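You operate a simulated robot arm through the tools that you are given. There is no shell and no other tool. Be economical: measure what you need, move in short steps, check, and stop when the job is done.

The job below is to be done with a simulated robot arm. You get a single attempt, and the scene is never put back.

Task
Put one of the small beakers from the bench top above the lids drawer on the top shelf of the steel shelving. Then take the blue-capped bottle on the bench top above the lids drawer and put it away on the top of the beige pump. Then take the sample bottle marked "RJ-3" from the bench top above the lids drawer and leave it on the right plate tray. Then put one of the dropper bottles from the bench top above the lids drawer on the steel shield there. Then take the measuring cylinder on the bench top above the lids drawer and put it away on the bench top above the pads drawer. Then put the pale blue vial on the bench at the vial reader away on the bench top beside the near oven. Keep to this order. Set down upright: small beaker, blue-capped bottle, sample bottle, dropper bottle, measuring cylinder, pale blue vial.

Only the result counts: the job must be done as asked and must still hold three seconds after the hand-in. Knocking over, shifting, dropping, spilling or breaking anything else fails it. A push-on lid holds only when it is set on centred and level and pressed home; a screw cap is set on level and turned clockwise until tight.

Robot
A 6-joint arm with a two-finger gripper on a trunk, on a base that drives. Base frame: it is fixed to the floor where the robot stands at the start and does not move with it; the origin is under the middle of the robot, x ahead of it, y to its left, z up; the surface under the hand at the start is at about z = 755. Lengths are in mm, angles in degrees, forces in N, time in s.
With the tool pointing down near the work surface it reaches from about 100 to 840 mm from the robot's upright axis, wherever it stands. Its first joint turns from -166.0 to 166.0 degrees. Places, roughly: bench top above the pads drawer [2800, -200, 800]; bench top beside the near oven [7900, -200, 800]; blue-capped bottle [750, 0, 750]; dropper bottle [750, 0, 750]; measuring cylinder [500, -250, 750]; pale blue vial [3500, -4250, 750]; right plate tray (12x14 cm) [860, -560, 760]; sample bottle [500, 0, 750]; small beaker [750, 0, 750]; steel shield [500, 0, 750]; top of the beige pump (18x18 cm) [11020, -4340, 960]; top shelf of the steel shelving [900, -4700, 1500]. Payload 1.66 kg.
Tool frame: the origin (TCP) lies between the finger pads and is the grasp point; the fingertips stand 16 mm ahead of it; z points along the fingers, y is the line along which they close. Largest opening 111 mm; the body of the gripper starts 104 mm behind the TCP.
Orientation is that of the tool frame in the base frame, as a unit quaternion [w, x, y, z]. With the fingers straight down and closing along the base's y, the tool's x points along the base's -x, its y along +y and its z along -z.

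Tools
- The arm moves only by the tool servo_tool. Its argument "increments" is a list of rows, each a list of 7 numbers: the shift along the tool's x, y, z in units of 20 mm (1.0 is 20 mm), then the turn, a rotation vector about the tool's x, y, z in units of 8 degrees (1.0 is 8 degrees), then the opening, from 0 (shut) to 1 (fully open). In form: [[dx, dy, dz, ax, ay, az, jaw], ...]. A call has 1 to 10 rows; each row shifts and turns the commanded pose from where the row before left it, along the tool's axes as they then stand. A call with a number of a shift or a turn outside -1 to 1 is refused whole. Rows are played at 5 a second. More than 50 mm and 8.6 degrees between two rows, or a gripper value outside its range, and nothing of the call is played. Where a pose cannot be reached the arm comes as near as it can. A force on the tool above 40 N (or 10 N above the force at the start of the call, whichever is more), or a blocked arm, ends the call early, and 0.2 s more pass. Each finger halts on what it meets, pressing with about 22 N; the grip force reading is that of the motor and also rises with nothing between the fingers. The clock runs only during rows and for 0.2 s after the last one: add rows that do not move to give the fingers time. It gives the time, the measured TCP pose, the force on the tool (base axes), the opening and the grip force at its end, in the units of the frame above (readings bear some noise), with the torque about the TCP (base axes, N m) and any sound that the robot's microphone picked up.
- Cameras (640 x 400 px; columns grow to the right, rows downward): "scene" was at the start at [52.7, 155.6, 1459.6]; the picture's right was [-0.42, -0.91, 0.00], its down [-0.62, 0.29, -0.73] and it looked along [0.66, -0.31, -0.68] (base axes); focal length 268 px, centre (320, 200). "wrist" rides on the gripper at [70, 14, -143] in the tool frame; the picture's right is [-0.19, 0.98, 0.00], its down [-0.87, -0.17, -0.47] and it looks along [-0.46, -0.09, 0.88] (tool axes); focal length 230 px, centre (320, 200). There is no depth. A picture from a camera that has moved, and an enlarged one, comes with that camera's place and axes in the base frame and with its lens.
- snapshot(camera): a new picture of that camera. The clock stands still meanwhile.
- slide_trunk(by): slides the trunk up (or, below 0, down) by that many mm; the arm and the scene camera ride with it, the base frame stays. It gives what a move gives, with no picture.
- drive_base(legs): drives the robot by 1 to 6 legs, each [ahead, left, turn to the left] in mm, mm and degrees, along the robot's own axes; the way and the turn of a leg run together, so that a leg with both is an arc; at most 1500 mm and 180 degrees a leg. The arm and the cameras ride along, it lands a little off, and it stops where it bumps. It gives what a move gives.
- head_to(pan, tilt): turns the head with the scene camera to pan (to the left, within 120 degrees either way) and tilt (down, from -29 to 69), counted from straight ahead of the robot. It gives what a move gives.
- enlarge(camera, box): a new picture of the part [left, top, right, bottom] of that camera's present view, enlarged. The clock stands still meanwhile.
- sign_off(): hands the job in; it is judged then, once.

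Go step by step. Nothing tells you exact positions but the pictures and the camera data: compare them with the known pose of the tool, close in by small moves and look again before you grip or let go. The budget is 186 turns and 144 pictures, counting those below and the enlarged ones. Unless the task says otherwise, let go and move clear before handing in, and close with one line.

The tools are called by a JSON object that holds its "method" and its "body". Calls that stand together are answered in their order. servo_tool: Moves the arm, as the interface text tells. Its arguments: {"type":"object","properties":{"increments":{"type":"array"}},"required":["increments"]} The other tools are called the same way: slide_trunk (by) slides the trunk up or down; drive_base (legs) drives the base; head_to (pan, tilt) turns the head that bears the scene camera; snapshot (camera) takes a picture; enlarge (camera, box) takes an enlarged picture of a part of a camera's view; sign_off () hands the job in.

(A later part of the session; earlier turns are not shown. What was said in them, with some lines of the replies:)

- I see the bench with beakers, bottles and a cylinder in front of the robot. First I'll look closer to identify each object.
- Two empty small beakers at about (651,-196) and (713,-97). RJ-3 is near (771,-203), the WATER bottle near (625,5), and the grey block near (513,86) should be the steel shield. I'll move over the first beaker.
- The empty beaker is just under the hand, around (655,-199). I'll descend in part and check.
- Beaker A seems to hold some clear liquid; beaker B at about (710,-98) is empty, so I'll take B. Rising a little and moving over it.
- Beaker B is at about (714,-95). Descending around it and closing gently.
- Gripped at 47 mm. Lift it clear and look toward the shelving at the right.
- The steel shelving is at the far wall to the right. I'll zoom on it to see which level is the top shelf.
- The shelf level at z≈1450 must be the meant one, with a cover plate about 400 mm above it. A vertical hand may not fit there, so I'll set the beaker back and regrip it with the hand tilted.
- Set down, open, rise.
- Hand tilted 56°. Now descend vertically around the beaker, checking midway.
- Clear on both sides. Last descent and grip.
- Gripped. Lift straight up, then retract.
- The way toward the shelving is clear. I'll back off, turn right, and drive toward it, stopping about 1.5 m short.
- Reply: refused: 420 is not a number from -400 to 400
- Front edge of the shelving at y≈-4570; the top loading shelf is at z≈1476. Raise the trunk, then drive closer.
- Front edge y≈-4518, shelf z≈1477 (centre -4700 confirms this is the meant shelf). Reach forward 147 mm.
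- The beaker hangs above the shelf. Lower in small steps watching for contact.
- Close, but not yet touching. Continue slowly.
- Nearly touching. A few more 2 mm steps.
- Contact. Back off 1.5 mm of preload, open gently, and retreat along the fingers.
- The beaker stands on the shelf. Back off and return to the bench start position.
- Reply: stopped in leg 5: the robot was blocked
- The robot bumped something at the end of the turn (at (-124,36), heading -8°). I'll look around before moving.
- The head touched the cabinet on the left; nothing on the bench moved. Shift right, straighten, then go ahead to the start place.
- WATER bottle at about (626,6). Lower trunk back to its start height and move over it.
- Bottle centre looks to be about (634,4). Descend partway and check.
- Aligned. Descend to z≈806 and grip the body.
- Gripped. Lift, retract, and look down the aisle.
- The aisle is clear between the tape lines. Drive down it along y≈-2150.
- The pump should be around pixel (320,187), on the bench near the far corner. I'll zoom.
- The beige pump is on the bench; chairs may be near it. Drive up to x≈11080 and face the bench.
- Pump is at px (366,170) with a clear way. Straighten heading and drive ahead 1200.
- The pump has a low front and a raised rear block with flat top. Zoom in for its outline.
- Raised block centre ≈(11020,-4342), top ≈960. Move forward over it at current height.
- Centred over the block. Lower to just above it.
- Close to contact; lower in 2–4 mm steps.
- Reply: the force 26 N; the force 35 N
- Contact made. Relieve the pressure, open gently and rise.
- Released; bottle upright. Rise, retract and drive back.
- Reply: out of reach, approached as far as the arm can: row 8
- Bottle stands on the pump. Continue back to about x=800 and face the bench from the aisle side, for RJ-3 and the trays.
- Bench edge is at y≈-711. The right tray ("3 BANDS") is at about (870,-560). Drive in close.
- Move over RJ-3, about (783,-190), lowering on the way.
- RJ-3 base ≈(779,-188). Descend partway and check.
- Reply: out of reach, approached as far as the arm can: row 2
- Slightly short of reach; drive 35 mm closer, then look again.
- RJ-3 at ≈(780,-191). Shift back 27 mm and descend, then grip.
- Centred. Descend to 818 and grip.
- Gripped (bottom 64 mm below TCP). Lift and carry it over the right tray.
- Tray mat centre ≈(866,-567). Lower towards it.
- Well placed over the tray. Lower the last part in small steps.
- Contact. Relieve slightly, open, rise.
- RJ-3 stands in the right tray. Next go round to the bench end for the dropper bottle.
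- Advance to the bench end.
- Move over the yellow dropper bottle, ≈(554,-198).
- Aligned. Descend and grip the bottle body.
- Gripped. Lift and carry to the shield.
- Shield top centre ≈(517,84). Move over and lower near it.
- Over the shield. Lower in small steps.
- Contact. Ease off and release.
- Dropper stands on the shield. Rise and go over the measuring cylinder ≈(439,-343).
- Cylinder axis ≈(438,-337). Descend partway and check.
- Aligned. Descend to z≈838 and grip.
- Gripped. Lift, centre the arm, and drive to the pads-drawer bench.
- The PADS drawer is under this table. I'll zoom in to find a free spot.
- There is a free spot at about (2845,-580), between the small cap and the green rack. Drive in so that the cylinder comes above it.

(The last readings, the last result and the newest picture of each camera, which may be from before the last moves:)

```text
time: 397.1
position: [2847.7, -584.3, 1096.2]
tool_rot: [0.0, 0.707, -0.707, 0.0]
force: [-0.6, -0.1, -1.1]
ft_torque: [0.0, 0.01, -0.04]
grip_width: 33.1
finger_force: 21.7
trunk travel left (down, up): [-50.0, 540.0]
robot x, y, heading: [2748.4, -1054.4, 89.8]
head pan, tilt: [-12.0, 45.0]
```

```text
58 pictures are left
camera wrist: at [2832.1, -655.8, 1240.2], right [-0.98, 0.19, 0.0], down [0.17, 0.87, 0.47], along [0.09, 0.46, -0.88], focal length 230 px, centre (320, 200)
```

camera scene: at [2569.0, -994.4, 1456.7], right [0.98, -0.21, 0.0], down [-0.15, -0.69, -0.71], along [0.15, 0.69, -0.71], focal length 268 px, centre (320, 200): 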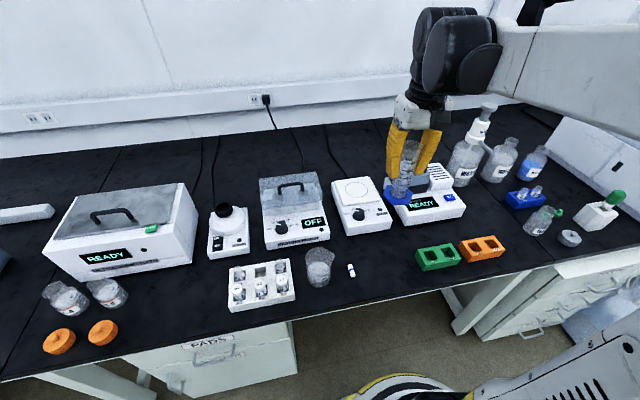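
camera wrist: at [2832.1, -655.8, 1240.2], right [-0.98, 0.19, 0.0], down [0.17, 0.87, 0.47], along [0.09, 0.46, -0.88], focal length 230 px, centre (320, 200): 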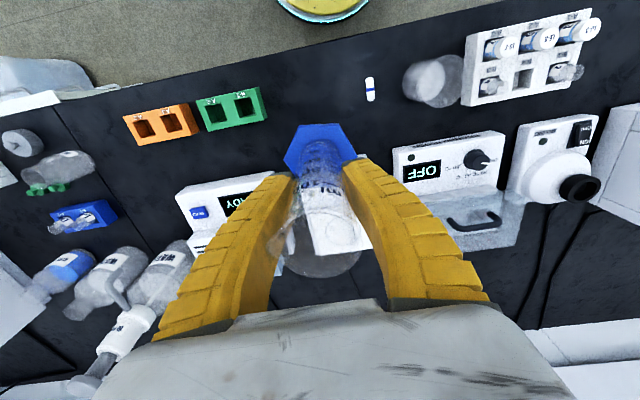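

The spot below is clear. Shift a little toward me and lower.

{"method": "servo_tool", "body": {"increments": [[0.7, 0, 1, 0, 0, 0, 0.2], [0, 0, 1, 0, 0, 0, 0.2], [0, 0, 1, 0, 0, 0, 0.2], [0, 0, 1, 0, 0, 0, 0.2], [0, 0, 1, 0, 0, 0, 0.2], [0, 0, 1, 0, 0, 0, 0.2], [0, 0, 1, 0, 0, 0, 0.2], [0, 0, 1, 0, 0, 0, 0.2], [0, 0, 1, 0, 0, 0, 0.2], [0, 0, 1, 0, 0, 0, 0.2]]}}

{"method": "snapshot", "body": {"camera": "wrist"}}

{"method": "enlarge", "body": {"camera": "scene", "box": [310, 150, 490, 300]}}

```text
time: 399.3
position: [2846.5, -598.1, 896.8]
tool_rot: [0.0, 0.707, -0.707, 0.0]
force: [-1.1, 0.3, -1.3]
ft_torque: [0.05, 0.05, 0.02]
grip_width: 33.2
finger_force: 21.7
trunk travel left (down, up): [-50.0, 540.0]
robot x, y, heading: [2744.0, -1054.2, 90.3]
head pan, tilt: [-12.0, 45.0]
```

```text
57 pictures are left
camera wrist: at [2832.1, -669.2, 1039.7], right [-0.98, 0.19, 0.0], down [0.17, 0.87, 0.47], along [0.09, 0.46, -0.88], focal length 230 px, centre (320, 200)
```

wrist: 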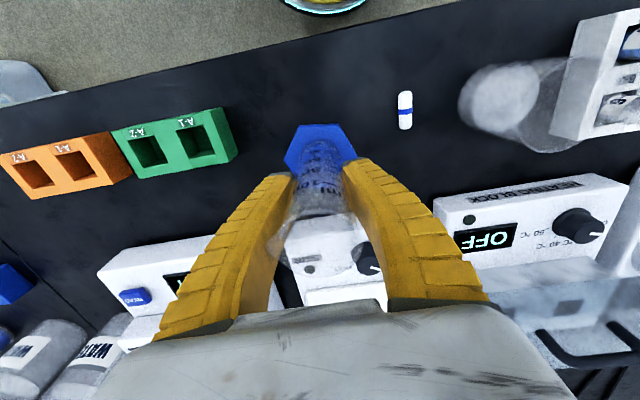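

```text
2.67 times, centred on (400, 225) of scene
camera zoom: at [2569.1, -994.3, 1456.6], right [0.98, -0.21, 0.0], down [-0.15, -0.69, -0.71], along [0.15, 0.69, -0.71], focal length 715 px, centre (107, 133)
```

zoom: 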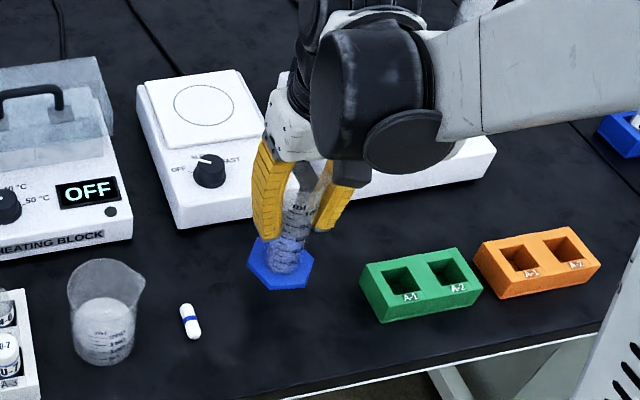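

Clear all round. Lower further, then fine steps.

{"method": "servo_tool", "body": {"increments": [[0, 0, 1, 0, 0, 0, 0.2], [0, 0, 1, 0, 0, 0, 0.2], [0, 0, 0.4, 0, 0, 0, 0.2], [0, 0, 0, 0, 0, 0, 0.2]]}}

{"method": "servo_tool", "body": {"increments": [[0, 0, 0.2, 0, 0, 0, 0.2], [0, 0, 0.1, 0, 0, 0, 0.2], [0, 0, 0, 0, 0, 0, 0.2]]}}

{"method": "servo_tool", "body": {"increments": [[0, 0, 0.1, 0, 0, 0, 0.2], [0, 0, 0, 0, 0, 0, 0.2]]}}

{"method": "servo_tool", "body": {"increments": [[0, 0, 0.1, 0, 0, 0, 0.2], [0, 0, 0, 0, 0, 0, 0.2]]}}

```text
time: 400.3
position: [2846.3, -599.0, 848.0]
tool_rot: [-0.001, 0.708, -0.707, 0.0]
force: [-1.2, 0.1, -1.0]
ft_torque: [-0.04, 0.0, 0.0]
grip_width: 33.2
finger_force: 21.9
trunk travel left (down, up): [-50.0, 540.0]
robot x, y, heading: [2744.5, -1057.5, 90.1]
head pan, tilt: [-12.0, 45.0]
```

```text
time: 401.1
position: [2846.4, -598.4, 843.1]
tool_rot: [-0.001, 0.707, -0.707, 0.0]
force: [-0.7, 0.0, -0.9]
ft_torque: [0.01, 0.0, 0.02]
grip_width: 33.1
finger_force: 22.0
trunk travel left (down, up): [-50.0, 540.0]
robot x, y, heading: [2746.1, -1054.9, 90.0]
head pan, tilt: [-12.0, 45.0]
```

```text
time: 401.7
position: [2846.8, -598.2, 840.4]
tool_rot: [0.001, 0.708, -0.706, 0.0]
force: [-0.8, -0.4, -0.8]
ft_torque: [-0.01, 0.02, 0.0]
grip_width: 33.3
finger_force: 22.1
trunk travel left (down, up): [-50.0, 540.0]
robot x, y, heading: [2745.2, -1056.4, 90.0]
head pan, tilt: [-12.0, 45.0]
```

```text
time: 402.3
position: [2846.0, -598.9, 839.4]
tool_rot: [-0.001, -0.707, 0.707, 0.0]
force: [-0.2, -0.2, -2.1]
ft_torque: [0.02, 0.01, -0.02]
grip_width: 33.0
finger_force: 22.7
trunk travel left (down, up): [-50.0, 540.0]
robot x, y, heading: [2744.3, -1055.6, 90.0]
head pan, tilt: [-12.0, 45.0]
```

{"method": "servo_tool", "body": {"increments": [[0, 0, 0.1, 0, 0, 0, 0.2], [0, 0, 0, 0, 0, 0, 0.2]]}}

{"method": "servo_tool", "body": {"increments": [[0, 0, 0.1, 0, 0, 0, 0.2], [0, 0, 0, 0, 0, 0, 0.2]]}}

{"method": "enlarge", "body": {"camera": "scene", "box": [350, 190, 430, 260]}}

```text
time: 402.9
position: [2846.0, -598.4, 837.7]
tool_rot: [0.0, 0.707, -0.707, -0.001]
force: [-2.2, 3.6, 14.0]
ft_torque: [0.04, 0.06, 0.01]
grip_width: 33.3
finger_force: 22.4
trunk travel left (down, up): [-50.0, 540.0]
robot x, y, heading: [2741.7, -1053.7, 90.0]
head pan, tilt: [-12.0, 45.0]
```

```text
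time: 403.5
position: [2845.6, -600.0, 836.7]
tool_rot: [0.0, 0.707, -0.707, 0.001]
force: [-2.6, 2.9, 14.7]
ft_torque: [0.02, 0.06, 0.01]
grip_width: 35.0
finger_force: 21.8
trunk travel left (down, up): [-50.0, 540.0]
robot x, y, heading: [2745.9, -1054.0, 89.9]
head pan, tilt: [-12.0, 45.0]
```

```text
5.71 times, centred on (390, 225) of scene
camera zoom: at [2568.6, -995.1, 1456.6], right [0.98, -0.21, 0.0], down [-0.15, -0.69, -0.71], along [0.15, 0.69, -0.71], focal length 1533 px, centre (-80, 57)
```

zoom: 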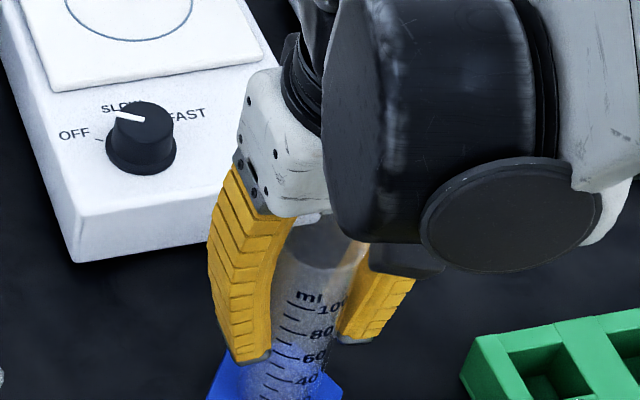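

On the bench. Release and rise.

{"method": "servo_tool", "body": {"increments": [[0, 0, -0.1, 0, 0, 0, 0.25], [0, 0, 0, 0, 0, 0, 0.36], [0, 0, 0, 0, 0, 0, 0.48], [0, 0, 0, 0, 0, 0, 0.6], [0, 0, -0.5, 0, 0, 0, 0.6], [0, 0, -1, 0, 0, 0, 0.6], [0, 0, -1, 0, 0, 0, 0.6], [0, 0, -1, 0, 0, 0, 0.6], [0, 0, -1, 0, 0, 0, 0.6], [0, 0, -1, 0, 0, 0, 0.6]]}}

{"method": "servo_tool", "body": {"increments": [[0, 0, -1, 0, 0, 0, 0.6], [0, 0, -1, 0, 0, 0, 0.6], [0, 0, -1, 0, 0, 0, 0.6], [0, 0, -1, 0, 0, 0, 0.6], [0, 0, -1, 0, 0, 0, 0.6], [0, 0, -1, 0, 0, 0, 0.6], [0, 0, -1, 0, 0, 0, 0.6], [0, 0, -1, 0, 0, 0, 0.6]]}}

{"method": "snapshot", "body": {"camera": "scene"}}

```text
time: 405.7
position: [2845.2, -598.5, 948.0]
tool_rot: [0.001, 0.707, -0.707, 0.0]
force: [0.4, 0.3, -0.6]
ft_torque: [0.01, 0.02, -0.02]
grip_width: 68.4
finger_force: 1.1
trunk travel left (down, up): [-50.0, 540.0]
robot x, y, heading: [2748.8, -1053.7, 89.9]
head pan, tilt: [-12.0, 45.0]
```

```text
time: 407.5
position: [2845.5, -599.8, 1107.4]
tool_rot: [0.0, 0.707, -0.707, 0.0]
force: [0.0, 0.2, -0.5]
ft_torque: [-0.02, -0.02, -0.04]
grip_width: 68.4
finger_force: 1.5
trunk travel left (down, up): [-50.0, 540.0]
robot x, y, heading: [2744.7, -1057.1, 89.9]
head pan, tilt: [-12.0, 45.0]
```

```text
54 pictures are left
camera scene: at [2569.0, -994.6, 1456.6], right [0.98, -0.21, 0.0], down [-0.15, -0.69, -0.71], along [0.15, 0.69, -0.71], focal length 268 px, centre (320, 200)
```

scene: 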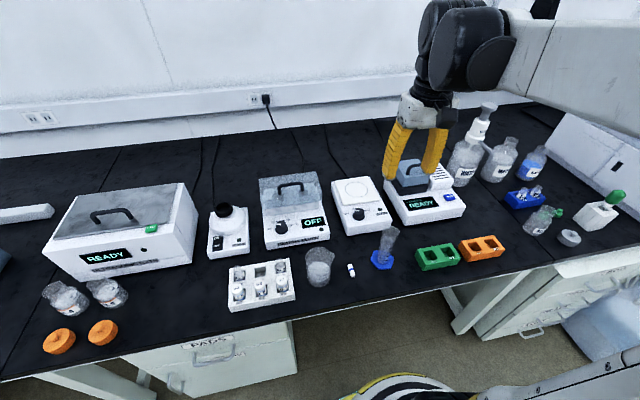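

Cylinder stands fine. Now to the vial reader bench across the aisle.

{"method": "drive_base", "body": {"legs": [[-1000, 0, 0], [0, -855, 0], [0, 0, 179.9], [650, 0, 0]]}}

{"method": "head_to", "body": {"pan": 0, "tilt": 25}}

{"method": "snapshot", "body": {"camera": "scene"}}

```text
time: 427.5
position: [3536.2, -3162.6, 1106.5]
tool_rot: [0.0, 0.697, 0.717, 0.0]
force: [0.3, 0.4, -0.1]
ft_torque: [0.02, 0.04, 0.01]
grip_width: 68.5
finger_force: 1.5
trunk travel left (down, up): [-50.0, 540.0]
robot x, y, heading: [3625.5, -2705.0, -88.3]
head pan, tilt: [-12.0, 45.0]
```

```text
time: 428.3
position: [3536.8, -3162.5, 1107.0]
tool_rot: [0.0, 0.697, 0.718, 0.0]
force: [1.0, -0.3, 0.5]
ft_torque: [0.01, -0.01, -0.02]
grip_width: 68.5
finger_force: 1.1
trunk travel left (down, up): [-50.0, 540.0]
robot x, y, heading: [3624.3, -2704.7, -88.6]
head pan, tilt: [0.0, 25.0]
```

```text
53 pictures are left
camera scene: at [3813.4, -2772.2, 1487.2], right [-1.0, -0.03, 0.0], down [-0.01, 0.42, -0.91], along [0.03, -0.91, -0.42], focal length 268 px, centre (320, 200)
```

scene: 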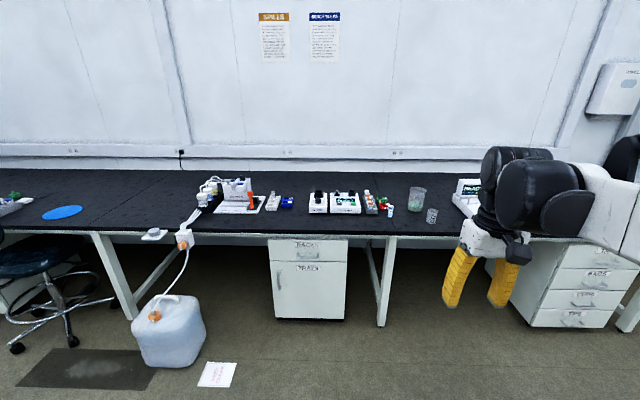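

The pale blue vial should be near px (390,211), right of the reader. Zoom.

{"method": "enlarge", "body": {"camera": "scene", "box": [290, 170, 450, 250]}}

```text
4.00 times, centred on (370, 210) of scene
camera zoom: at [3813.4, -2772.2, 1487.2], right [-1.0, -0.03, 0.0], down [-0.01, 0.42, -0.91], along [0.03, -0.91, -0.42], focal length 1073 px, centre (120, 160)
```

zoom: 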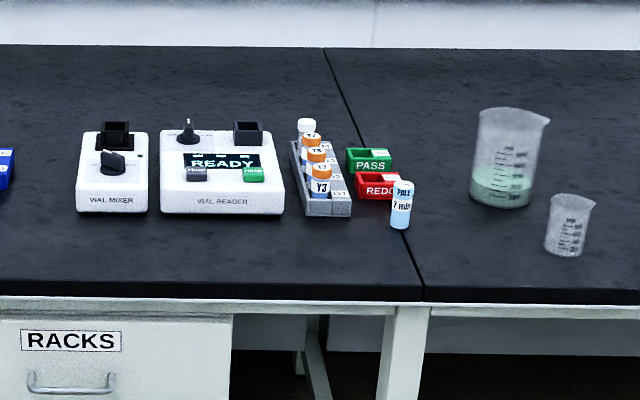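

Vial at about (3458,-4155). Straighten and drive in.

{"method": "drive_base", "body": {"legs": [[0, 0, -1.6], [920, -62, 0]]}}

{"method": "head_to", "body": {"pan": -10, "tilt": 45}}

{"method": "snapshot", "body": {"camera": "wrist"}}

{"method": "enlarge", "body": {"camera": "scene", "box": [280, 130, 480, 280]}}

```text
time: 433.5
position: [3460.6, -4084.7, 1106.5]
tool_rot: [0.0, 0.707, 0.707, 0.0]
force: [-0.4, 0.5, -0.1]
ft_torque: [-0.01, 0.04, 0.01]
grip_width: 68.2
finger_force: 1.1
trunk travel left (down, up): [-50.0, 540.0]
robot x, y, heading: [3562.6, -3630.3, -90.2]
head pan, tilt: [0.0, 25.0]
```

```text
time: 434.4
position: [3459.8, -4084.4, 1107.6]
tool_rot: [0.0, 0.707, 0.707, -0.001]
force: [1.0, 0.4, 0.1]
ft_torque: [0.01, 0.03, -0.02]
grip_width: 68.6
finger_force: 0.7
trunk travel left (down, up): [-50.0, 540.0]
robot x, y, heading: [3562.5, -3629.8, -90.0]
head pan, tilt: [-10.0, 45.0]
```

```text
51 pictures are left
camera wrist: at [3473.1, -4015.8, 1250.1], right [0.98, -0.19, 0.0], down [-0.17, -0.87, 0.47], along [-0.09, -0.46, -0.88], focal length 230 px, centre (320, 200)
```

wrist: 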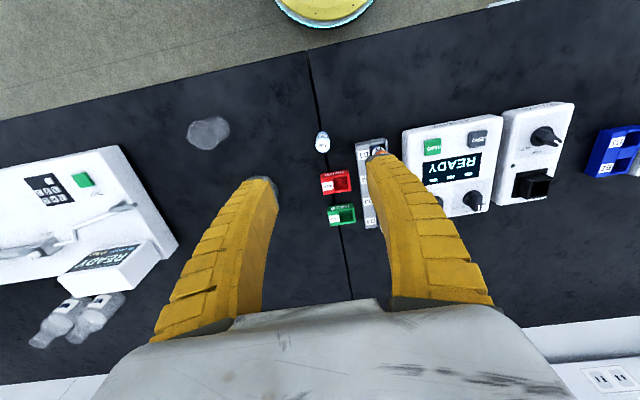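

```text
2.67 times, centred on (380, 205) of scene
camera zoom: at [3734.7, -3690.4, 1456.7], right [-0.98, 0.17, 0.0], down [0.12, 0.7, -0.71], along [-0.12, -0.7, -0.71], focal length 715 px, centre (160, 187)
```

zoom: 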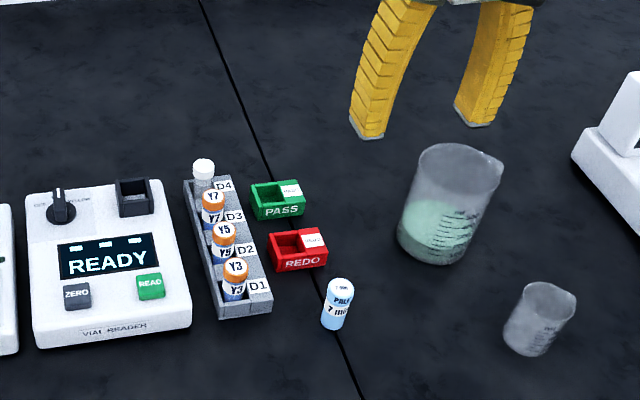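

Vial ≈(3457,-4121). Move over and descend partly.

{"method": "servo_tool", "body": {"increments": [[-0.9, -0.15, 1, 0, 0, 0, 0.6], [-0.9, 0, 1, 0, 0, 0, 0.6], [0, 0, 1, 0, 0, 0, 0.6], [0, 0, 1, 0, 0, 0, 0.6], [0, 0, 1, 0, 0, 0, 0.6], [0, 0, 1, 0, 0, 0, 0.6], [0, 0, 1, 0, 0, 0, 0.6], [0, 0, 1, 0, 0, 0, 0.6], [0, 0, 1, 0, 0, 0, 0.6], [0, 0, 1, 0, 0, 0, 0.6]]}}

{"method": "snapshot", "body": {"camera": "wrist"}}

{"method": "enlarge", "body": {"camera": "scene", "box": [320, 170, 440, 270]}}

```text
time: 436.6
position: [3457.2, -4121.0, 907.5]
tool_rot: [0.0, 0.707, 0.707, -0.001]
force: [0.4, -0.5, 0.3]
ft_torque: [-0.05, -0.02, 0.0]
grip_width: 68.3
finger_force: 1.2
trunk travel left (down, up): [-50.0, 540.0]
robot x, y, heading: [3561.3, -3629.1, -90.1]
head pan, tilt: [-10.0, 45.0]
```

```text
49 pictures are left
camera wrist: at [3469.8, -4052.0, 1049.6], right [0.98, -0.19, 0.0], down [-0.17, -0.87, 0.47], along [-0.09, -0.46, -0.88], focal length 230 px, centre (320, 200)
```

wrist: 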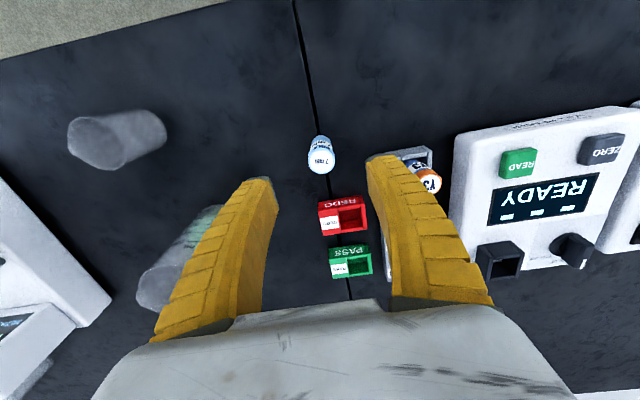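

```text
4.00 times, centred on (380, 220) of scene
camera zoom: at [3734.7, -3690.5, 1456.6], right [-0.98, 0.17, 0.0], down [0.12, 0.7, -0.71], along [-0.12, -0.7, -0.71], focal length 1073 px, centre (80, 120)
```

zoom: 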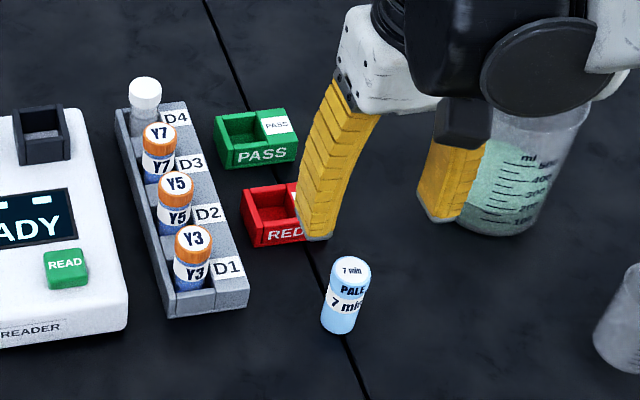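

Aligned at (3456,-4124). Descend and grip.

{"method": "servo_tool", "body": {"increments": [[-0.15, -0.05, 1, 0, 0, 0, 0.55], [0, 0, 1, 0, 0, 0, 0.55], [0, 0, 1, 0, 0, 0, 0.55], [0, 0, 1, 0, 0, 0, 0.55], [0, 0, 1, 0, 0, 0, 0.55], [0, 0, 1, 0, 0, 0, 0.55], [0, 0, 0.1, 0, 0, 0, 0.4], [0, 0, 0, 0, 0, 0, 0.28], [0, 0, 0, 0, 0, 0, 0.14], [0, 0, 0, 0, 0, 0, 0.14]]}}

{"method": "snapshot", "body": {"camera": "wrist"}}

```text
time: 438.8
position: [3456.1, -4123.8, 784.9]
tool_rot: [-0.001, 0.707, 0.707, 0.0]
force: [-0.1, -1.7, 4.5]
ft_torque: [-0.1, 0.01, -0.05]
grip_width: 21.6
finger_force: 22.1
trunk travel left (down, up): [-50.0, 540.0]
robot x, y, heading: [3560.6, -3629.2, -90.1]
head pan, tilt: [-10.0, 45.0]
```

```text
47 pictures are left
camera wrist: at [3468.3, -4055.0, 928.2], right [0.98, -0.19, 0.0], down [-0.17, -0.87, 0.47], along [-0.09, -0.46, -0.88], focal length 230 px, centre (320, 200)
```

wrist: 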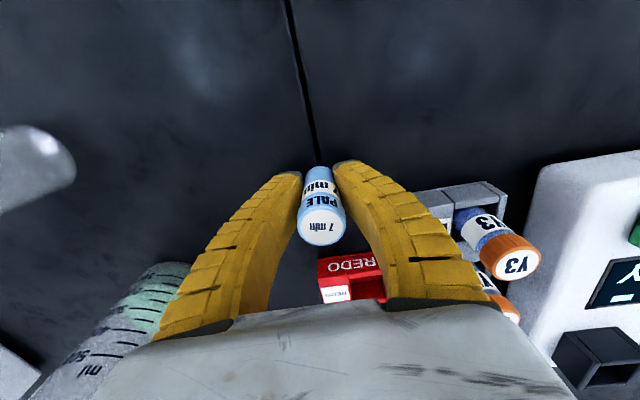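

Gripped. Lift and drive to the near-oven bench.

{"method": "servo_tool", "body": {"increments": [[0, 0, -1, 0, 0, 0, 0.12], [0, 0, -1, 0, 0, 0, 0.12], [0, 0, -1, 0, 0, 0, 0.12], [0, 0, -1, 0, 0, 0, 0.12], [0, 0, -1, 0, 0, 0, 0.12], [0, 0, -1, 0, 0, 0, 0.12], [0, 0, -1, 0, 0, 0, 0.12], [0, 0, -1, 0, 0, 0, 0.12], [0, 0, -1, 0, 0, 0, 0.12], [0, 0, -1, 0, 0, 0, 0.12]]}}

{"method": "servo_tool", "body": {"increments": [[0.5, 0, -1, 0, 0, 0, 0.12], [0.5, 0, -1, 0, 0, 0, 0.12], [0.5, 0, -1, 0, 0, 0, 0.12], [0.5, 0, -1, 0, 0, 0, 0.12], [0, 0, -1, 0, 0, 0, 0.12], [0, 0, -1, 0, 0, 0, 0.12]]}}

{"method": "drive_base", "body": {"legs": [[-1350, 0, 0], [0, 0, 90], [1500, 0, 0], [1500, 0, 0], [1240, 0, 0], [0, 0, 90]]}}

{"method": "head_to", "body": {"pan": 0, "tilt": 20}}

{"method": "snapshot", "body": {"camera": "scene"}}

```text
time: 441.0
position: [3454.5, -4122.9, 985.1]
tool_rot: [0.001, 0.707, 0.707, 0.0]
force: [0.0, 0.5, -0.1]
ft_torque: [-0.06, -0.02, -0.01]
grip_width: 19.4
finger_force: 22.0
trunk travel left (down, up): [-50.0, 540.0]
robot x, y, heading: [3560.0, -3631.6, -89.9]
head pan, tilt: [-10.0, 45.0]
```

```text
time: 442.4
position: [3455.4, -4084.4, 1104.7]
tool_rot: [0.001, 0.707, 0.707, 0.0]
force: [0.5, 0.7, -0.1]
ft_torque: [0.0, 0.02, -0.01]
grip_width: 19.2
finger_force: 22.0
trunk travel left (down, up): [-50.0, 540.0]
robot x, y, heading: [3559.6, -3630.8, -90.2]
head pan, tilt: [-10.0, 45.0]
```

```text
time: 476.7
position: [7881.1, -1682.2, 1105.5]
tool_rot: [0.0, 0.719, -0.695, 0.0]
force: [0.7, 0.6, -0.3]
ft_torque: [0.0, 0.0, -0.01]
grip_width: 17.1
finger_force: 21.6
trunk travel left (down, up): [-50.0, 540.0]
robot x, y, heading: [7792.1, -2141.2, 92.0]
head pan, tilt: [-10.0, 45.0]
```

```text
time: 477.6
position: [7881.4, -1681.8, 1104.5]
tool_rot: [0.0, 0.72, -0.694, 0.0]
force: [0.5, -0.3, 0.6]
ft_torque: [-0.01, 0.03, -0.01]
grip_width: 17.3
finger_force: 21.5
trunk travel left (down, up): [-50.0, 540.0]
robot x, y, heading: [7792.6, -2139.5, 92.2]
head pan, tilt: [0.0, 20.0]
```

```text
46 pictures are left
camera scene: at [7597.9, -2072.4, 1495.2], right [1.0, 0.04, 0.0], down [0.01, -0.34, -0.94], along [-0.03, 0.94, -0.34], focal length 268 px, centre (320, 200)
```

scene: 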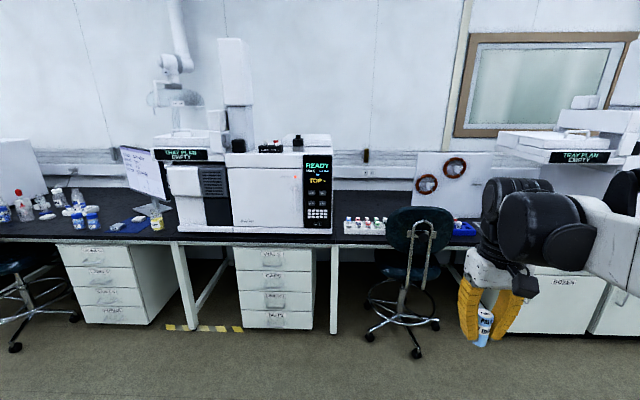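

The near oven (GC) is at left; bench to its right has a vial rack and a chair in front. I'll zoom and check the grip.

{"method": "enlarge", "body": {"camera": "scene", "box": [310, 170, 490, 280]}}

{"method": "snapshot", "body": {"camera": "wrist"}}

```text
3.56 times, centred on (400, 225) of scene
camera zoom: at [7597.9, -2072.4, 1495.2], right [1.0, 0.04, 0.0], down [0.01, -0.34, -0.94], along [-0.03, 0.94, -0.34], focal length 954 px, centre (36, 111)
```

zoom: 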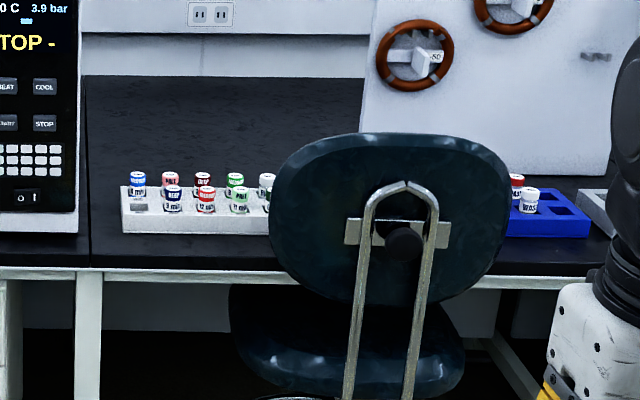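

```text
44 pictures are left
camera wrist: at [7869.9, -1753.2, 1248.0], right [-0.99, 0.15, 0.0], down [0.14, 0.87, 0.47], along [0.07, 0.47, -0.88], focal length 230 px, centre (320, 200)
```

wrist: 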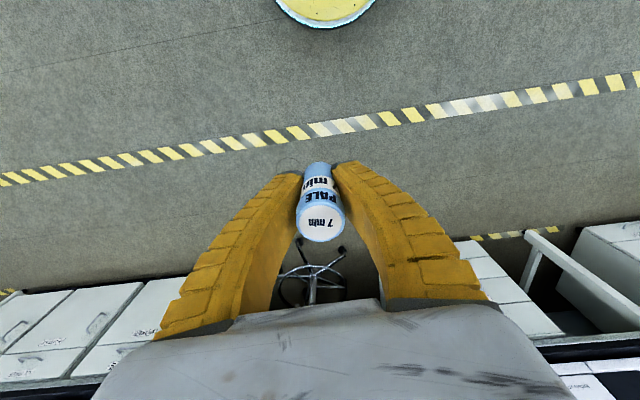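

The vial is held well. The chair blocks x≈7830–8250 in front of the bench, so I'll come in left of it, by the oven, and look again.

{"method": "drive_base", "body": {"legs": [[0, 0, -2.1], [680, 260, 0]]}}

{"method": "head_to", "body": {"pan": -15, "tilt": 38}}

{"method": "snapshot", "body": {"camera": "scene"}}

```text
time: 482.0
position: [7636.9, -1006.0, 1106.0]
tool_rot: [0.0, -0.707, 0.707, 0.0]
force: [-0.6, -0.5, -0.8]
ft_torque: [0.01, 0.01, 0.03]
grip_width: 17.3
finger_force: 22.2
trunk travel left (down, up): [-50.0, 540.0]
robot x, y, heading: [7529.3, -1458.9, 90.2]
head pan, tilt: [0.0, 20.0]
```

```text
time: 482.8
position: [7638.1, -1006.6, 1104.4]
tool_rot: [0.001, -0.707, 0.707, 0.0]
force: [1.4, 0.0, 0.2]
ft_torque: [-0.03, -0.02, 0.01]
grip_width: 17.5
finger_force: 21.9
trunk travel left (down, up): [-50.0, 540.0]
robot x, y, heading: [7530.5, -1455.5, 89.8]
head pan, tilt: [-15.0, 38.0]
```

```text
43 pictures are left
camera scene: at [7362.6, -1395.9, 1466.9], right [0.97, -0.26, 0.0], down [-0.16, -0.59, -0.79], along [0.2, 0.76, -0.62], focal length 268 px, centre (320, 200)
```

scene: 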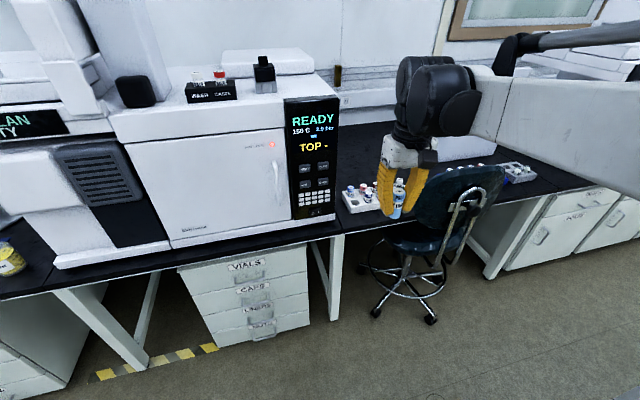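

Chair occupies x≥7870; GC corner at (7625,-633); rack y −650…−540. I'll stand at (7640,-990) and place the vial behind the rack, at about (7800,-390).

{"method": "drive_base", "body": {"legs": [[300, 0, 0], [160, -110, 0]]}}

{"method": "head_to", "body": {"pan": -15, "tilt": 42}}

{"method": "snapshot", "body": {"camera": "scene"}}

{"method": "snapshot", "body": {"camera": "wrist"}}

```text
time: 485.2
position: [7638.5, -709.0, 1105.1]
tool_rot: [0.002, 0.708, -0.706, 0.001]
force: [-5.4, -19.8, 9.3]
ft_torque: [2.88, -0.39, 0.6]
grip_width: 17.2
finger_force: 22.5
trunk travel left (down, up): [-50.0, 540.0]
robot x, y, heading: [7536.3, -1157.5, 90.0]
head pan, tilt: [-15.0, 38.0]
stopped in leg 2: the force on the tool passed its limit at 61 N (the readings are from after the stop); the commanded pose is now the measured one
```

```text
time: 485.8
position: [7637.8, -709.8, 1104.7]
tool_rot: [0.001, 0.709, -0.706, 0.001]
force: [-7.0, -27.1, 4.3]
ft_torque: [3.59, -0.8, 0.85]
grip_width: 17.1
finger_force: 22.2
trunk travel left (down, up): [-50.0, 540.0]
robot x, y, heading: [7531.8, -1154.3, 90.0]
head pan, tilt: [-15.0, 42.0]
```

```text
42 pictures are left
camera scene: at [7363.9, -1099.1, 1461.0], right [0.97, -0.26, 0.0], down [-0.17, -0.64, -0.75], along [0.19, 0.72, -0.67], focal length 268 px, centre (320, 200)
```

scene: 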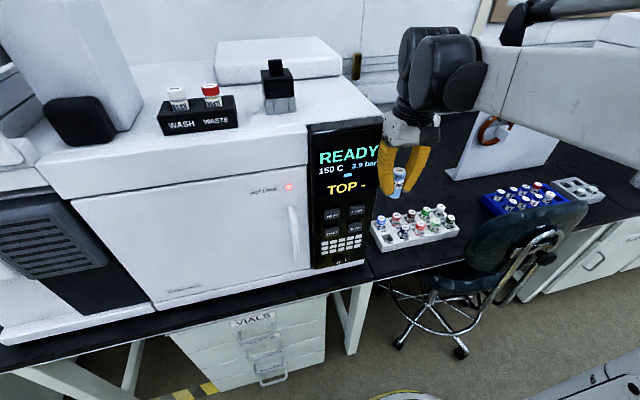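

```text
41 pictures are left
camera wrist: at [7624.6, -779.0, 1248.8], right [-0.98, 0.18, 0.0], down [0.16, 0.87, 0.47], along [0.09, 0.46, -0.88], focal length 230 px, centre (320, 200)
```

wrist: 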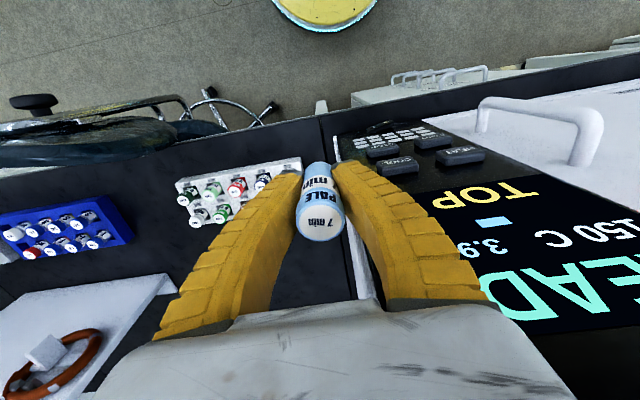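

The hand touched the oven's front panel. Back off straight away, then shift right before going in.

{"method": "drive_base", "body": {"legs": [[-120, 0, 0]]}}

{"method": "snapshot", "body": {"camera": "scene"}}

{"method": "snapshot", "body": {"camera": "wrist"}}

```text
time: 487.1
position: [7640.4, -825.1, 1103.4]
tool_rot: [0.003, 0.709, -0.705, 0.003]
force: [-0.2, -0.5, -0.2]
ft_torque: [0.02, -0.02, -0.05]
grip_width: 17.6
finger_force: 22.4
trunk travel left (down, up): [-50.0, 540.0]
robot x, y, heading: [7535.0, -1277.0, 90.1]
head pan, tilt: [-15.0, 42.0]
```

```text
40 pictures are left
camera scene: at [7365.2, -1215.0, 1461.0], right [0.97, -0.26, 0.0], down [-0.17, -0.65, -0.74], along [0.19, 0.72, -0.67], focal length 268 px, centre (320, 200)
```

scene: 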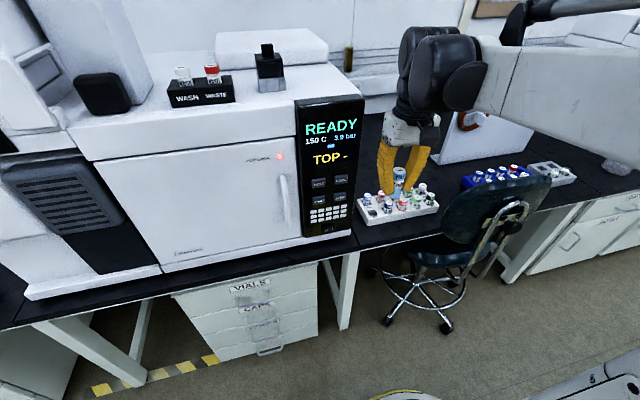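

```text
39 pictures are left
camera wrist: at [7625.9, -895.3, 1247.7], right [-0.98, 0.18, 0.0], down [0.16, 0.87, 0.47], along [0.09, 0.46, -0.88], focal length 230 px, centre (320, 200)
```

wrist: 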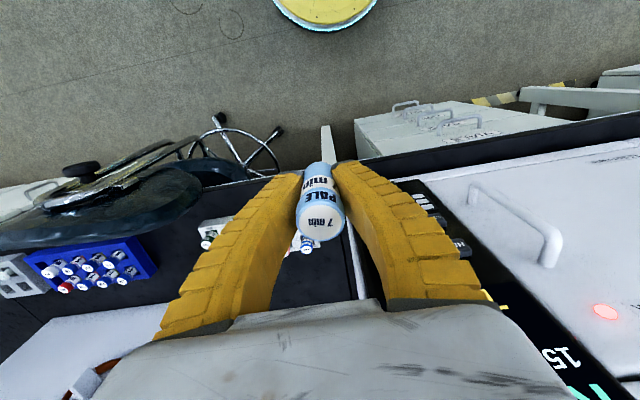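

The oven looks unmoved and the vial is still held. Shift the arm right, then the base right and ahead.

{"method": "servo_tool", "body": {"increments": [[0, -1, 0, 0, 0, 0, 0.12], [0, -1, 0, 0, 0, 0, 0.12], [0, -1, 0, 0, 0, 0, 0.12]]}}

{"method": "drive_base", "body": {"legs": [[0, -85, 0], [240, 0, 0]]}}

{"method": "snapshot", "body": {"camera": "scene"}}

{"method": "snapshot", "body": {"camera": "wrist"}}

```text
time: 487.9
position: [7699.1, -824.9, 1103.3]
tool_rot: [0.003, 0.709, -0.706, 0.002]
force: [0.0, -0.3, 0.1]
ft_torque: [-0.02, -0.01, 0.0]
grip_width: 17.4
finger_force: 21.3
trunk travel left (down, up): [-50.0, 540.0]
robot x, y, heading: [7534.1, -1275.9, 90.2]
head pan, tilt: [-15.0, 42.0]
```

```text
time: 490.3
position: [7782.2, -586.1, 1103.7]
tool_rot: [0.003, 0.71, -0.704, 0.002]
force: [0.0, 0.3, -1.2]
ft_torque: [0.02, 0.03, 0.01]
grip_width: 17.4
finger_force: 22.0
trunk travel left (down, up): [-50.0, 540.0]
robot x, y, heading: [7624.0, -1037.7, 90.0]
head pan, tilt: [-15.0, 42.0]
```

```text
38 pictures are left
camera scene: at [7449.9, -976.4, 1460.9], right [0.97, -0.25, 0.0], down [-0.17, -0.65, -0.74], along [0.19, 0.72, -0.67], focal length 268 px, centre (320, 200)
```

scene: 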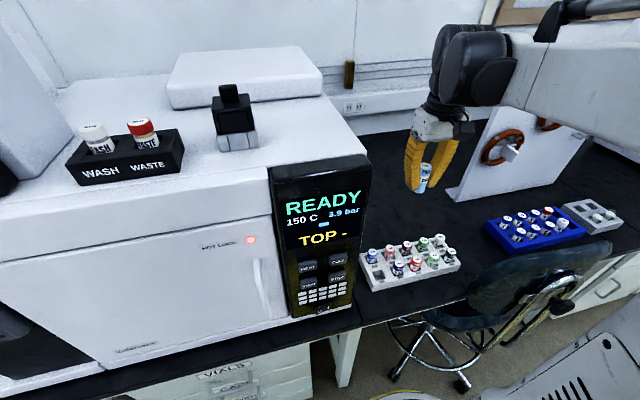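

```text
37 pictures are left
camera wrist: at [7769.7, -655.2, 1247.5], right [-0.98, 0.18, 0.0], down [0.16, 0.87, 0.47], along [0.08, 0.46, -0.88], focal length 230 px, centre (320, 200)
```

wrist: 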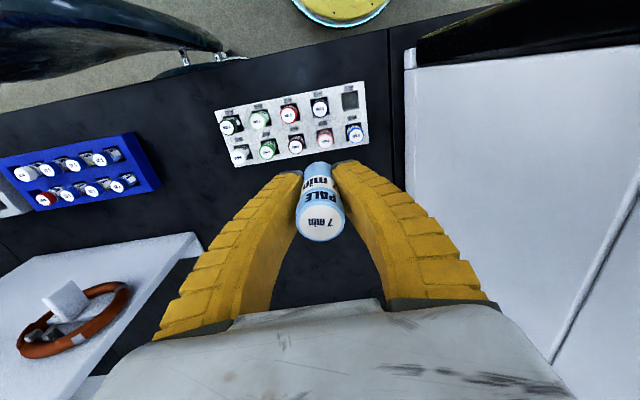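

Clear now. Extend behind the rack to about (7800,-400) and start down.

{"method": "servo_tool", "body": {"increments": [[-1, -0.1, 0, 0, 0, 0, 0.12], [-1, -0.1, 0, 0, 0, 0, 0.12], [-1, -0.1, 0, 0, 0, 0, 0.12], [-1, -0.1, 0, 0, 0, 0, 0.12], [-1, -0.1, 0, 0, 0, 0, 0.12], [-1, -0.1, 0, 0, 0, 0, 0.12], [-1, -0.1, 0, 0, 0, 0, 0.12], [-1, -0.1, 0, 0, 0, 0, 0.12], [-1, -0.1, 0, 0, 0, 0, 0.12], [0, 0, 0, 0, 0, 0, 0.12]]}}

{"method": "servo_tool", "body": {"increments": [[0, 0, 1, 0, 0, 0, 0.12], [0, 0, 1, 0, 0, 0, 0.12], [0, 0, 1, 0, 0, 0, 0.12], [0, 0, 1, 0, 0, 0, 0.12], [0, 0, 1, 0, 0, 0, 0.12], [0, 0, 1, 0, 0, 0, 0.12], [0, 0, 1, 0, 0, 0, 0.12], [0, 0, 1, 0, 0, 0, 0.12], [0, 0, 1, 0, 0, 0, 0.12]]}}

{"method": "snapshot", "body": {"camera": "wrist"}}

{"method": "enlarge", "body": {"camera": "scene", "box": [340, 130, 520, 280]}}

```text
time: 492.5
position: [7798.6, -405.3, 1103.0]
tool_rot: [0.002, 0.711, -0.704, 0.002]
force: [-0.1, -0.2, -0.8]
ft_torque: [0.01, -0.01, -0.04]
grip_width: 17.3
finger_force: 21.9
trunk travel left (down, up): [-50.0, 540.0]
robot x, y, heading: [7621.3, -1038.4, 90.5]
head pan, tilt: [-15.0, 42.0]
```

```text
time: 494.5
position: [7800.0, -407.1, 922.3]
tool_rot: [0.003, 0.71, -0.704, 0.002]
force: [0.5, -0.3, -0.9]
ft_torque: [-0.01, 0.01, -0.02]
grip_width: 17.4
finger_force: 21.9
trunk travel left (down, up): [-50.0, 540.0]
robot x, y, heading: [7622.4, -1036.2, 90.3]
head pan, tilt: [-15.0, 42.0]
```

```text
36 pictures are left
camera wrist: at [7786.3, -476.6, 1066.0], right [-0.98, 0.18, 0.0], down [0.16, 0.87, 0.47], along [0.08, 0.46, -0.88], focal length 230 px, centre (320, 200)
```

wrist: 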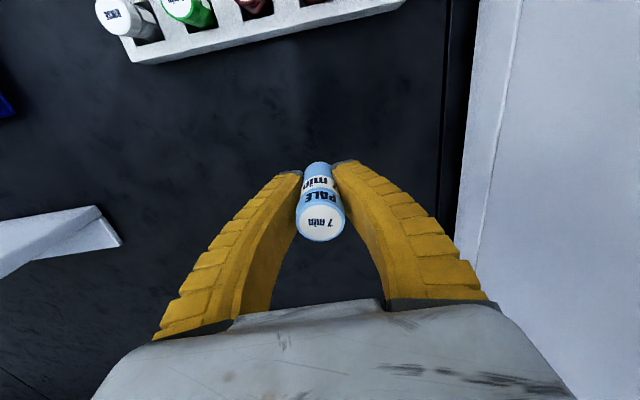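

```text
2.67 times, centred on (430, 205) of scene
camera zoom: at [7449.9, -976.6, 1460.9], right [0.97, -0.25, 0.0], down [-0.17, -0.65, -0.74], along [0.19, 0.72, -0.67], focal length 715 px, centre (27, 187)
```

zoom: 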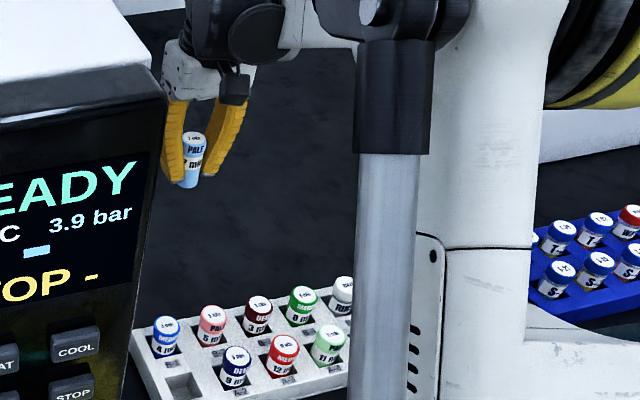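

Free bench below. Lower to near contact, then fine steps.

{"method": "servo_tool", "body": {"increments": [[0, 0, 1, 0, 0, 0, 0.12], [0, 0, 1, 0, 0, 0, 0.12], [0, 0, 1, 0, 0, 0, 0.12], [0, 0, 1, 0, 0, 0, 0.12], [0, 0, 1, 0, 0, 0, 0.12], [0, 0, 1, 0, 0, 0, 0.12], [0, 0, 0.3, 0, 0, 0, 0.12], [0, 0, 0, 0, 0, 0, 0.12]]}}

{"method": "servo_tool", "body": {"increments": [[0, 0, 0.15, 0, 0, 0, 0.12], [0, 0, 0.1, 0, 0, 0, 0.12], [0, 0, 0, 0, 0, 0, 0.12]]}}

{"method": "servo_tool", "body": {"increments": [[0, 0, 0.1, 0, 0, 0, 0.12], [0, 0, 0, 0, 0, 0, 0.12]]}}

{"method": "servo_tool", "body": {"increments": [[0, 0, 0.1, 0, 0, 0, 0.12], [0, 0, 0, 0, 0, 0, 0.12]]}}

```text
time: 496.3
position: [7799.0, -409.1, 795.5]
tool_rot: [0.003, 0.71, -0.704, 0.003]
force: [0.1, -0.2, -0.1]
ft_torque: [-0.01, 0.03, -0.01]
grip_width: 17.2
finger_force: 21.8
trunk travel left (down, up): [-50.0, 540.0]
robot x, y, heading: [7619.8, -1039.4, 90.3]
head pan, tilt: [-15.0, 42.0]
```

```text
time: 497.1
position: [7799.2, -407.4, 791.2]
tool_rot: [0.002, 0.71, -0.704, 0.002]
force: [-1.0, 0.8, 0.4]
ft_torque: [-0.06, 0.0, 0.05]
grip_width: 17.5
finger_force: 21.8
trunk travel left (down, up): [-50.0, 540.0]
robot x, y, heading: [7620.7, -1037.1, 90.3]
head pan, tilt: [-15.0, 42.0]
```

```text
time: 497.7
position: [7799.3, -407.6, 790.5]
tool_rot: [0.003, 0.71, -0.704, 0.001]
force: [0.3, 0.2, -0.9]
ft_torque: [0.04, -0.02, -0.02]
grip_width: 17.7
finger_force: 22.3
trunk travel left (down, up): [-50.0, 540.0]
robot x, y, heading: [7620.2, -1037.1, 90.4]
head pan, tilt: [-15.0, 42.0]
```

```text
time: 498.3
position: [7799.0, -407.7, 787.5]
tool_rot: [0.003, 0.71, -0.704, 0.001]
force: [0.1, -1.2, -1.1]
ft_torque: [0.02, -0.02, -0.01]
grip_width: 17.5
finger_force: 21.9
trunk travel left (down, up): [-50.0, 540.0]
robot x, y, heading: [7617.7, -1037.8, 90.4]
head pan, tilt: [-15.0, 42.0]
```

{"method": "servo_tool", "body": {"increments": [[0, 0, 0.1, 0, 0, 0, 0.12], [0, 0, 0, 0, 0, 0, 0.12]]}}

{"method": "servo_tool", "body": {"increments": [[0, 0, 0.1, 0, 0, 0, 0.12], [0, 0, 0, 0, 0, 0, 0.12]]}}

```text
time: 498.9
position: [7799.0, -408.1, 785.7]
tool_rot: [0.003, 0.71, -0.704, 0.002]
force: [0.8, -0.1, 1.3]
ft_torque: [0.06, -0.02, 0.03]
grip_width: 17.5
finger_force: 21.8
trunk travel left (down, up): [-50.0, 540.0]
robot x, y, heading: [7621.2, -1037.4, 90.3]
head pan, tilt: [-15.0, 42.0]
```

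```text
time: 499.5
position: [7799.2, -408.5, 784.1]
tool_rot: [0.003, 0.71, -0.704, 0.002]
force: [0.4, 2.3, 13.5]
ft_torque: [0.24, 0.0, -0.05]
grip_width: 17.9
finger_force: 22.2
trunk travel left (down, up): [-50.0, 540.0]
robot x, y, heading: [7622.8, -1035.0, 90.3]
head pan, tilt: [-15.0, 42.0]
```

Contact. Release gently.

{"method": "servo_tool", "body": {"increments": [[0, 0, -0.05, 0, 0, 0, 0.16], [0, 0, 0, 0, 0, 0, 0.22], [0, 0, 0, 0, 0, 0, 0.32], [0, 0, 0, 0, 0, 0, 0.42], [0, 0, 0, 0, 0, 0, 0.5], [0, 0, 0, 0, 0, 0, 0.5]]}}

{"method": "snapshot", "body": {"camera": "wrist"}}

```text
time: 500.9
position: [7798.6, -406.3, 785.5]
tool_rot: [0.004, 0.711, -0.704, 0.001]
force: [0.2, -0.9, -0.6]
ft_torque: [0.04, 0.02, 0.05]
grip_width: 57.8
finger_force: 1.1
trunk travel left (down, up): [-50.0, 540.0]
robot x, y, heading: [7621.5, -1035.6, 90.2]
head pan, tilt: [-15.0, 42.0]
```

```text
34 pictures are left
camera wrist: at [7785.7, -477.6, 928.7], right [-0.98, 0.18, 0.0], down [0.16, 0.87, 0.47], along [0.08, 0.46, -0.88], focal length 230 px, centre (320, 200)
```

wrist: 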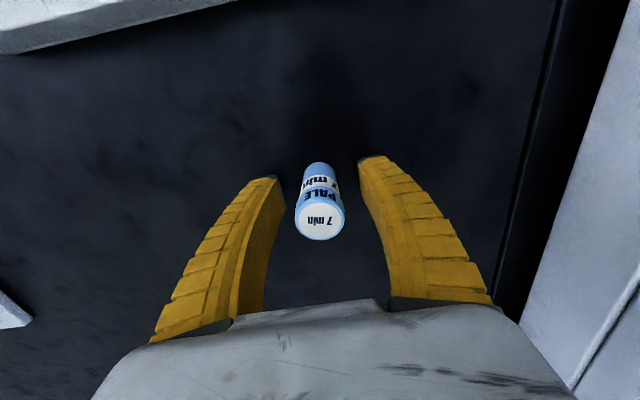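

The vial stands by itself. Rise clear and retract, then check.

{"method": "servo_tool", "body": {"increments": [[0, 0, -0.5, 0, 0, 0, 0.5], [0, 0, -1, 0, 0, 0, 0.5], [0, 0, -1, 0, 0, 0, 0.5], [0, 0, -1, 0, 0, 0, 0.5], [0, 0, -1, 0, 0, 0, 0.5], [0, 0, -1, 0, 0, 0, 0.5], [0, 0, -1, 0, 0, 0, 0.5], [0, 0, -1, 0, 0, 0, 0.5], [0, 0, -1, 0, 0, 0, 0.5], [0, 0, -1, 0, 0, 0, 0.5]]}}

{"method": "servo_tool", "body": {"increments": [[0, 0, -1, 0, 0, 0, 0.5], [0, 0, -1, 0, 0, 0, 0.5], [0, 0, -1, 0, 0, 0, 0.5], [0, 0, -1, 0, 0, 0, 0.5], [0, 0, -1, 0, 0, 0, 0.5], [0, 0, -1, 0, 0, 0, 0.5]]}}

{"method": "snapshot", "body": {"camera": "wrist"}}

{"method": "snapshot", "body": {"camera": "scene"}}

```text
time: 503.1
position: [7798.2, -405.3, 975.0]
tool_rot: [0.004, 0.71, -0.704, 0.002]
force: [-0.5, 0.4, 0.3]
ft_torque: [0.03, 0.0, 0.01]
grip_width: 57.7
finger_force: 1.2
trunk travel left (down, up): [-50.0, 540.0]
robot x, y, heading: [7618.2, -1033.9, 90.4]
head pan, tilt: [-15.0, 42.0]
```

```text
time: 504.5
position: [7799.6, -406.0, 1096.0]
tool_rot: [0.003, 0.71, -0.704, 0.002]
force: [0.4, 0.6, -0.7]
ft_torque: [0.0, 0.03, -0.04]
grip_width: 57.4
finger_force: 1.2
trunk travel left (down, up): [-50.0, 540.0]
robot x, y, heading: [7618.1, -1035.9, 90.4]
head pan, tilt: [-15.0, 42.0]
```

```text
33 pictures are left
camera wrist: at [7786.3, -475.5, 1239.5], right [-0.98, 0.18, 0.0], down [0.16, 0.87, 0.47], along [0.08, 0.46, -0.88], focal length 230 px, centre (320, 200)
```

wrist: 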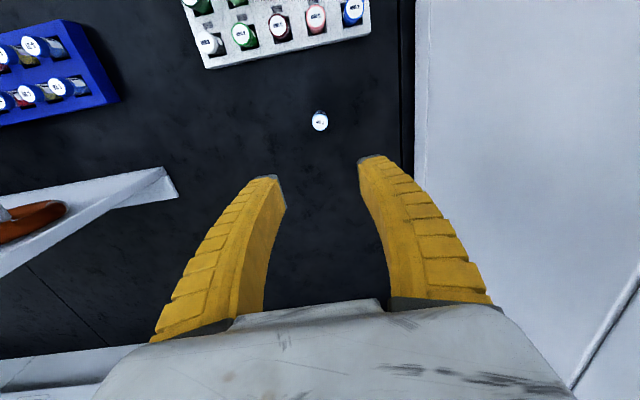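

```text
32 pictures are left
camera scene: at [7449.9, -976.9, 1461.0], right [0.97, -0.25, 0.0], down [-0.17, -0.65, -0.74], along [0.19, 0.72, -0.67], focal length 268 px, centre (320, 200)
```

scene: 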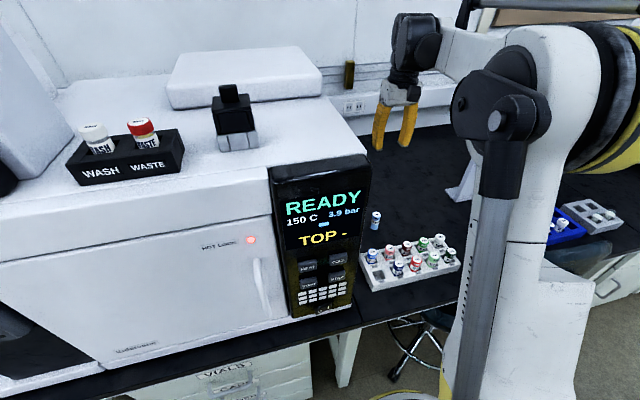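

The vial stands upright behind the rack beside the near oven, and the hand is well clear. All six items are placed, so I'm handing in.

{"method": "sign_off", "body": {}}

```text
The job is handed in.
```

All six items were set down upright in the order asked and the job is handed in, but on the last delivery the hand pressed the front of the near oven (about 61 N) before I backed off; the oven looked unmoved in the pictures.
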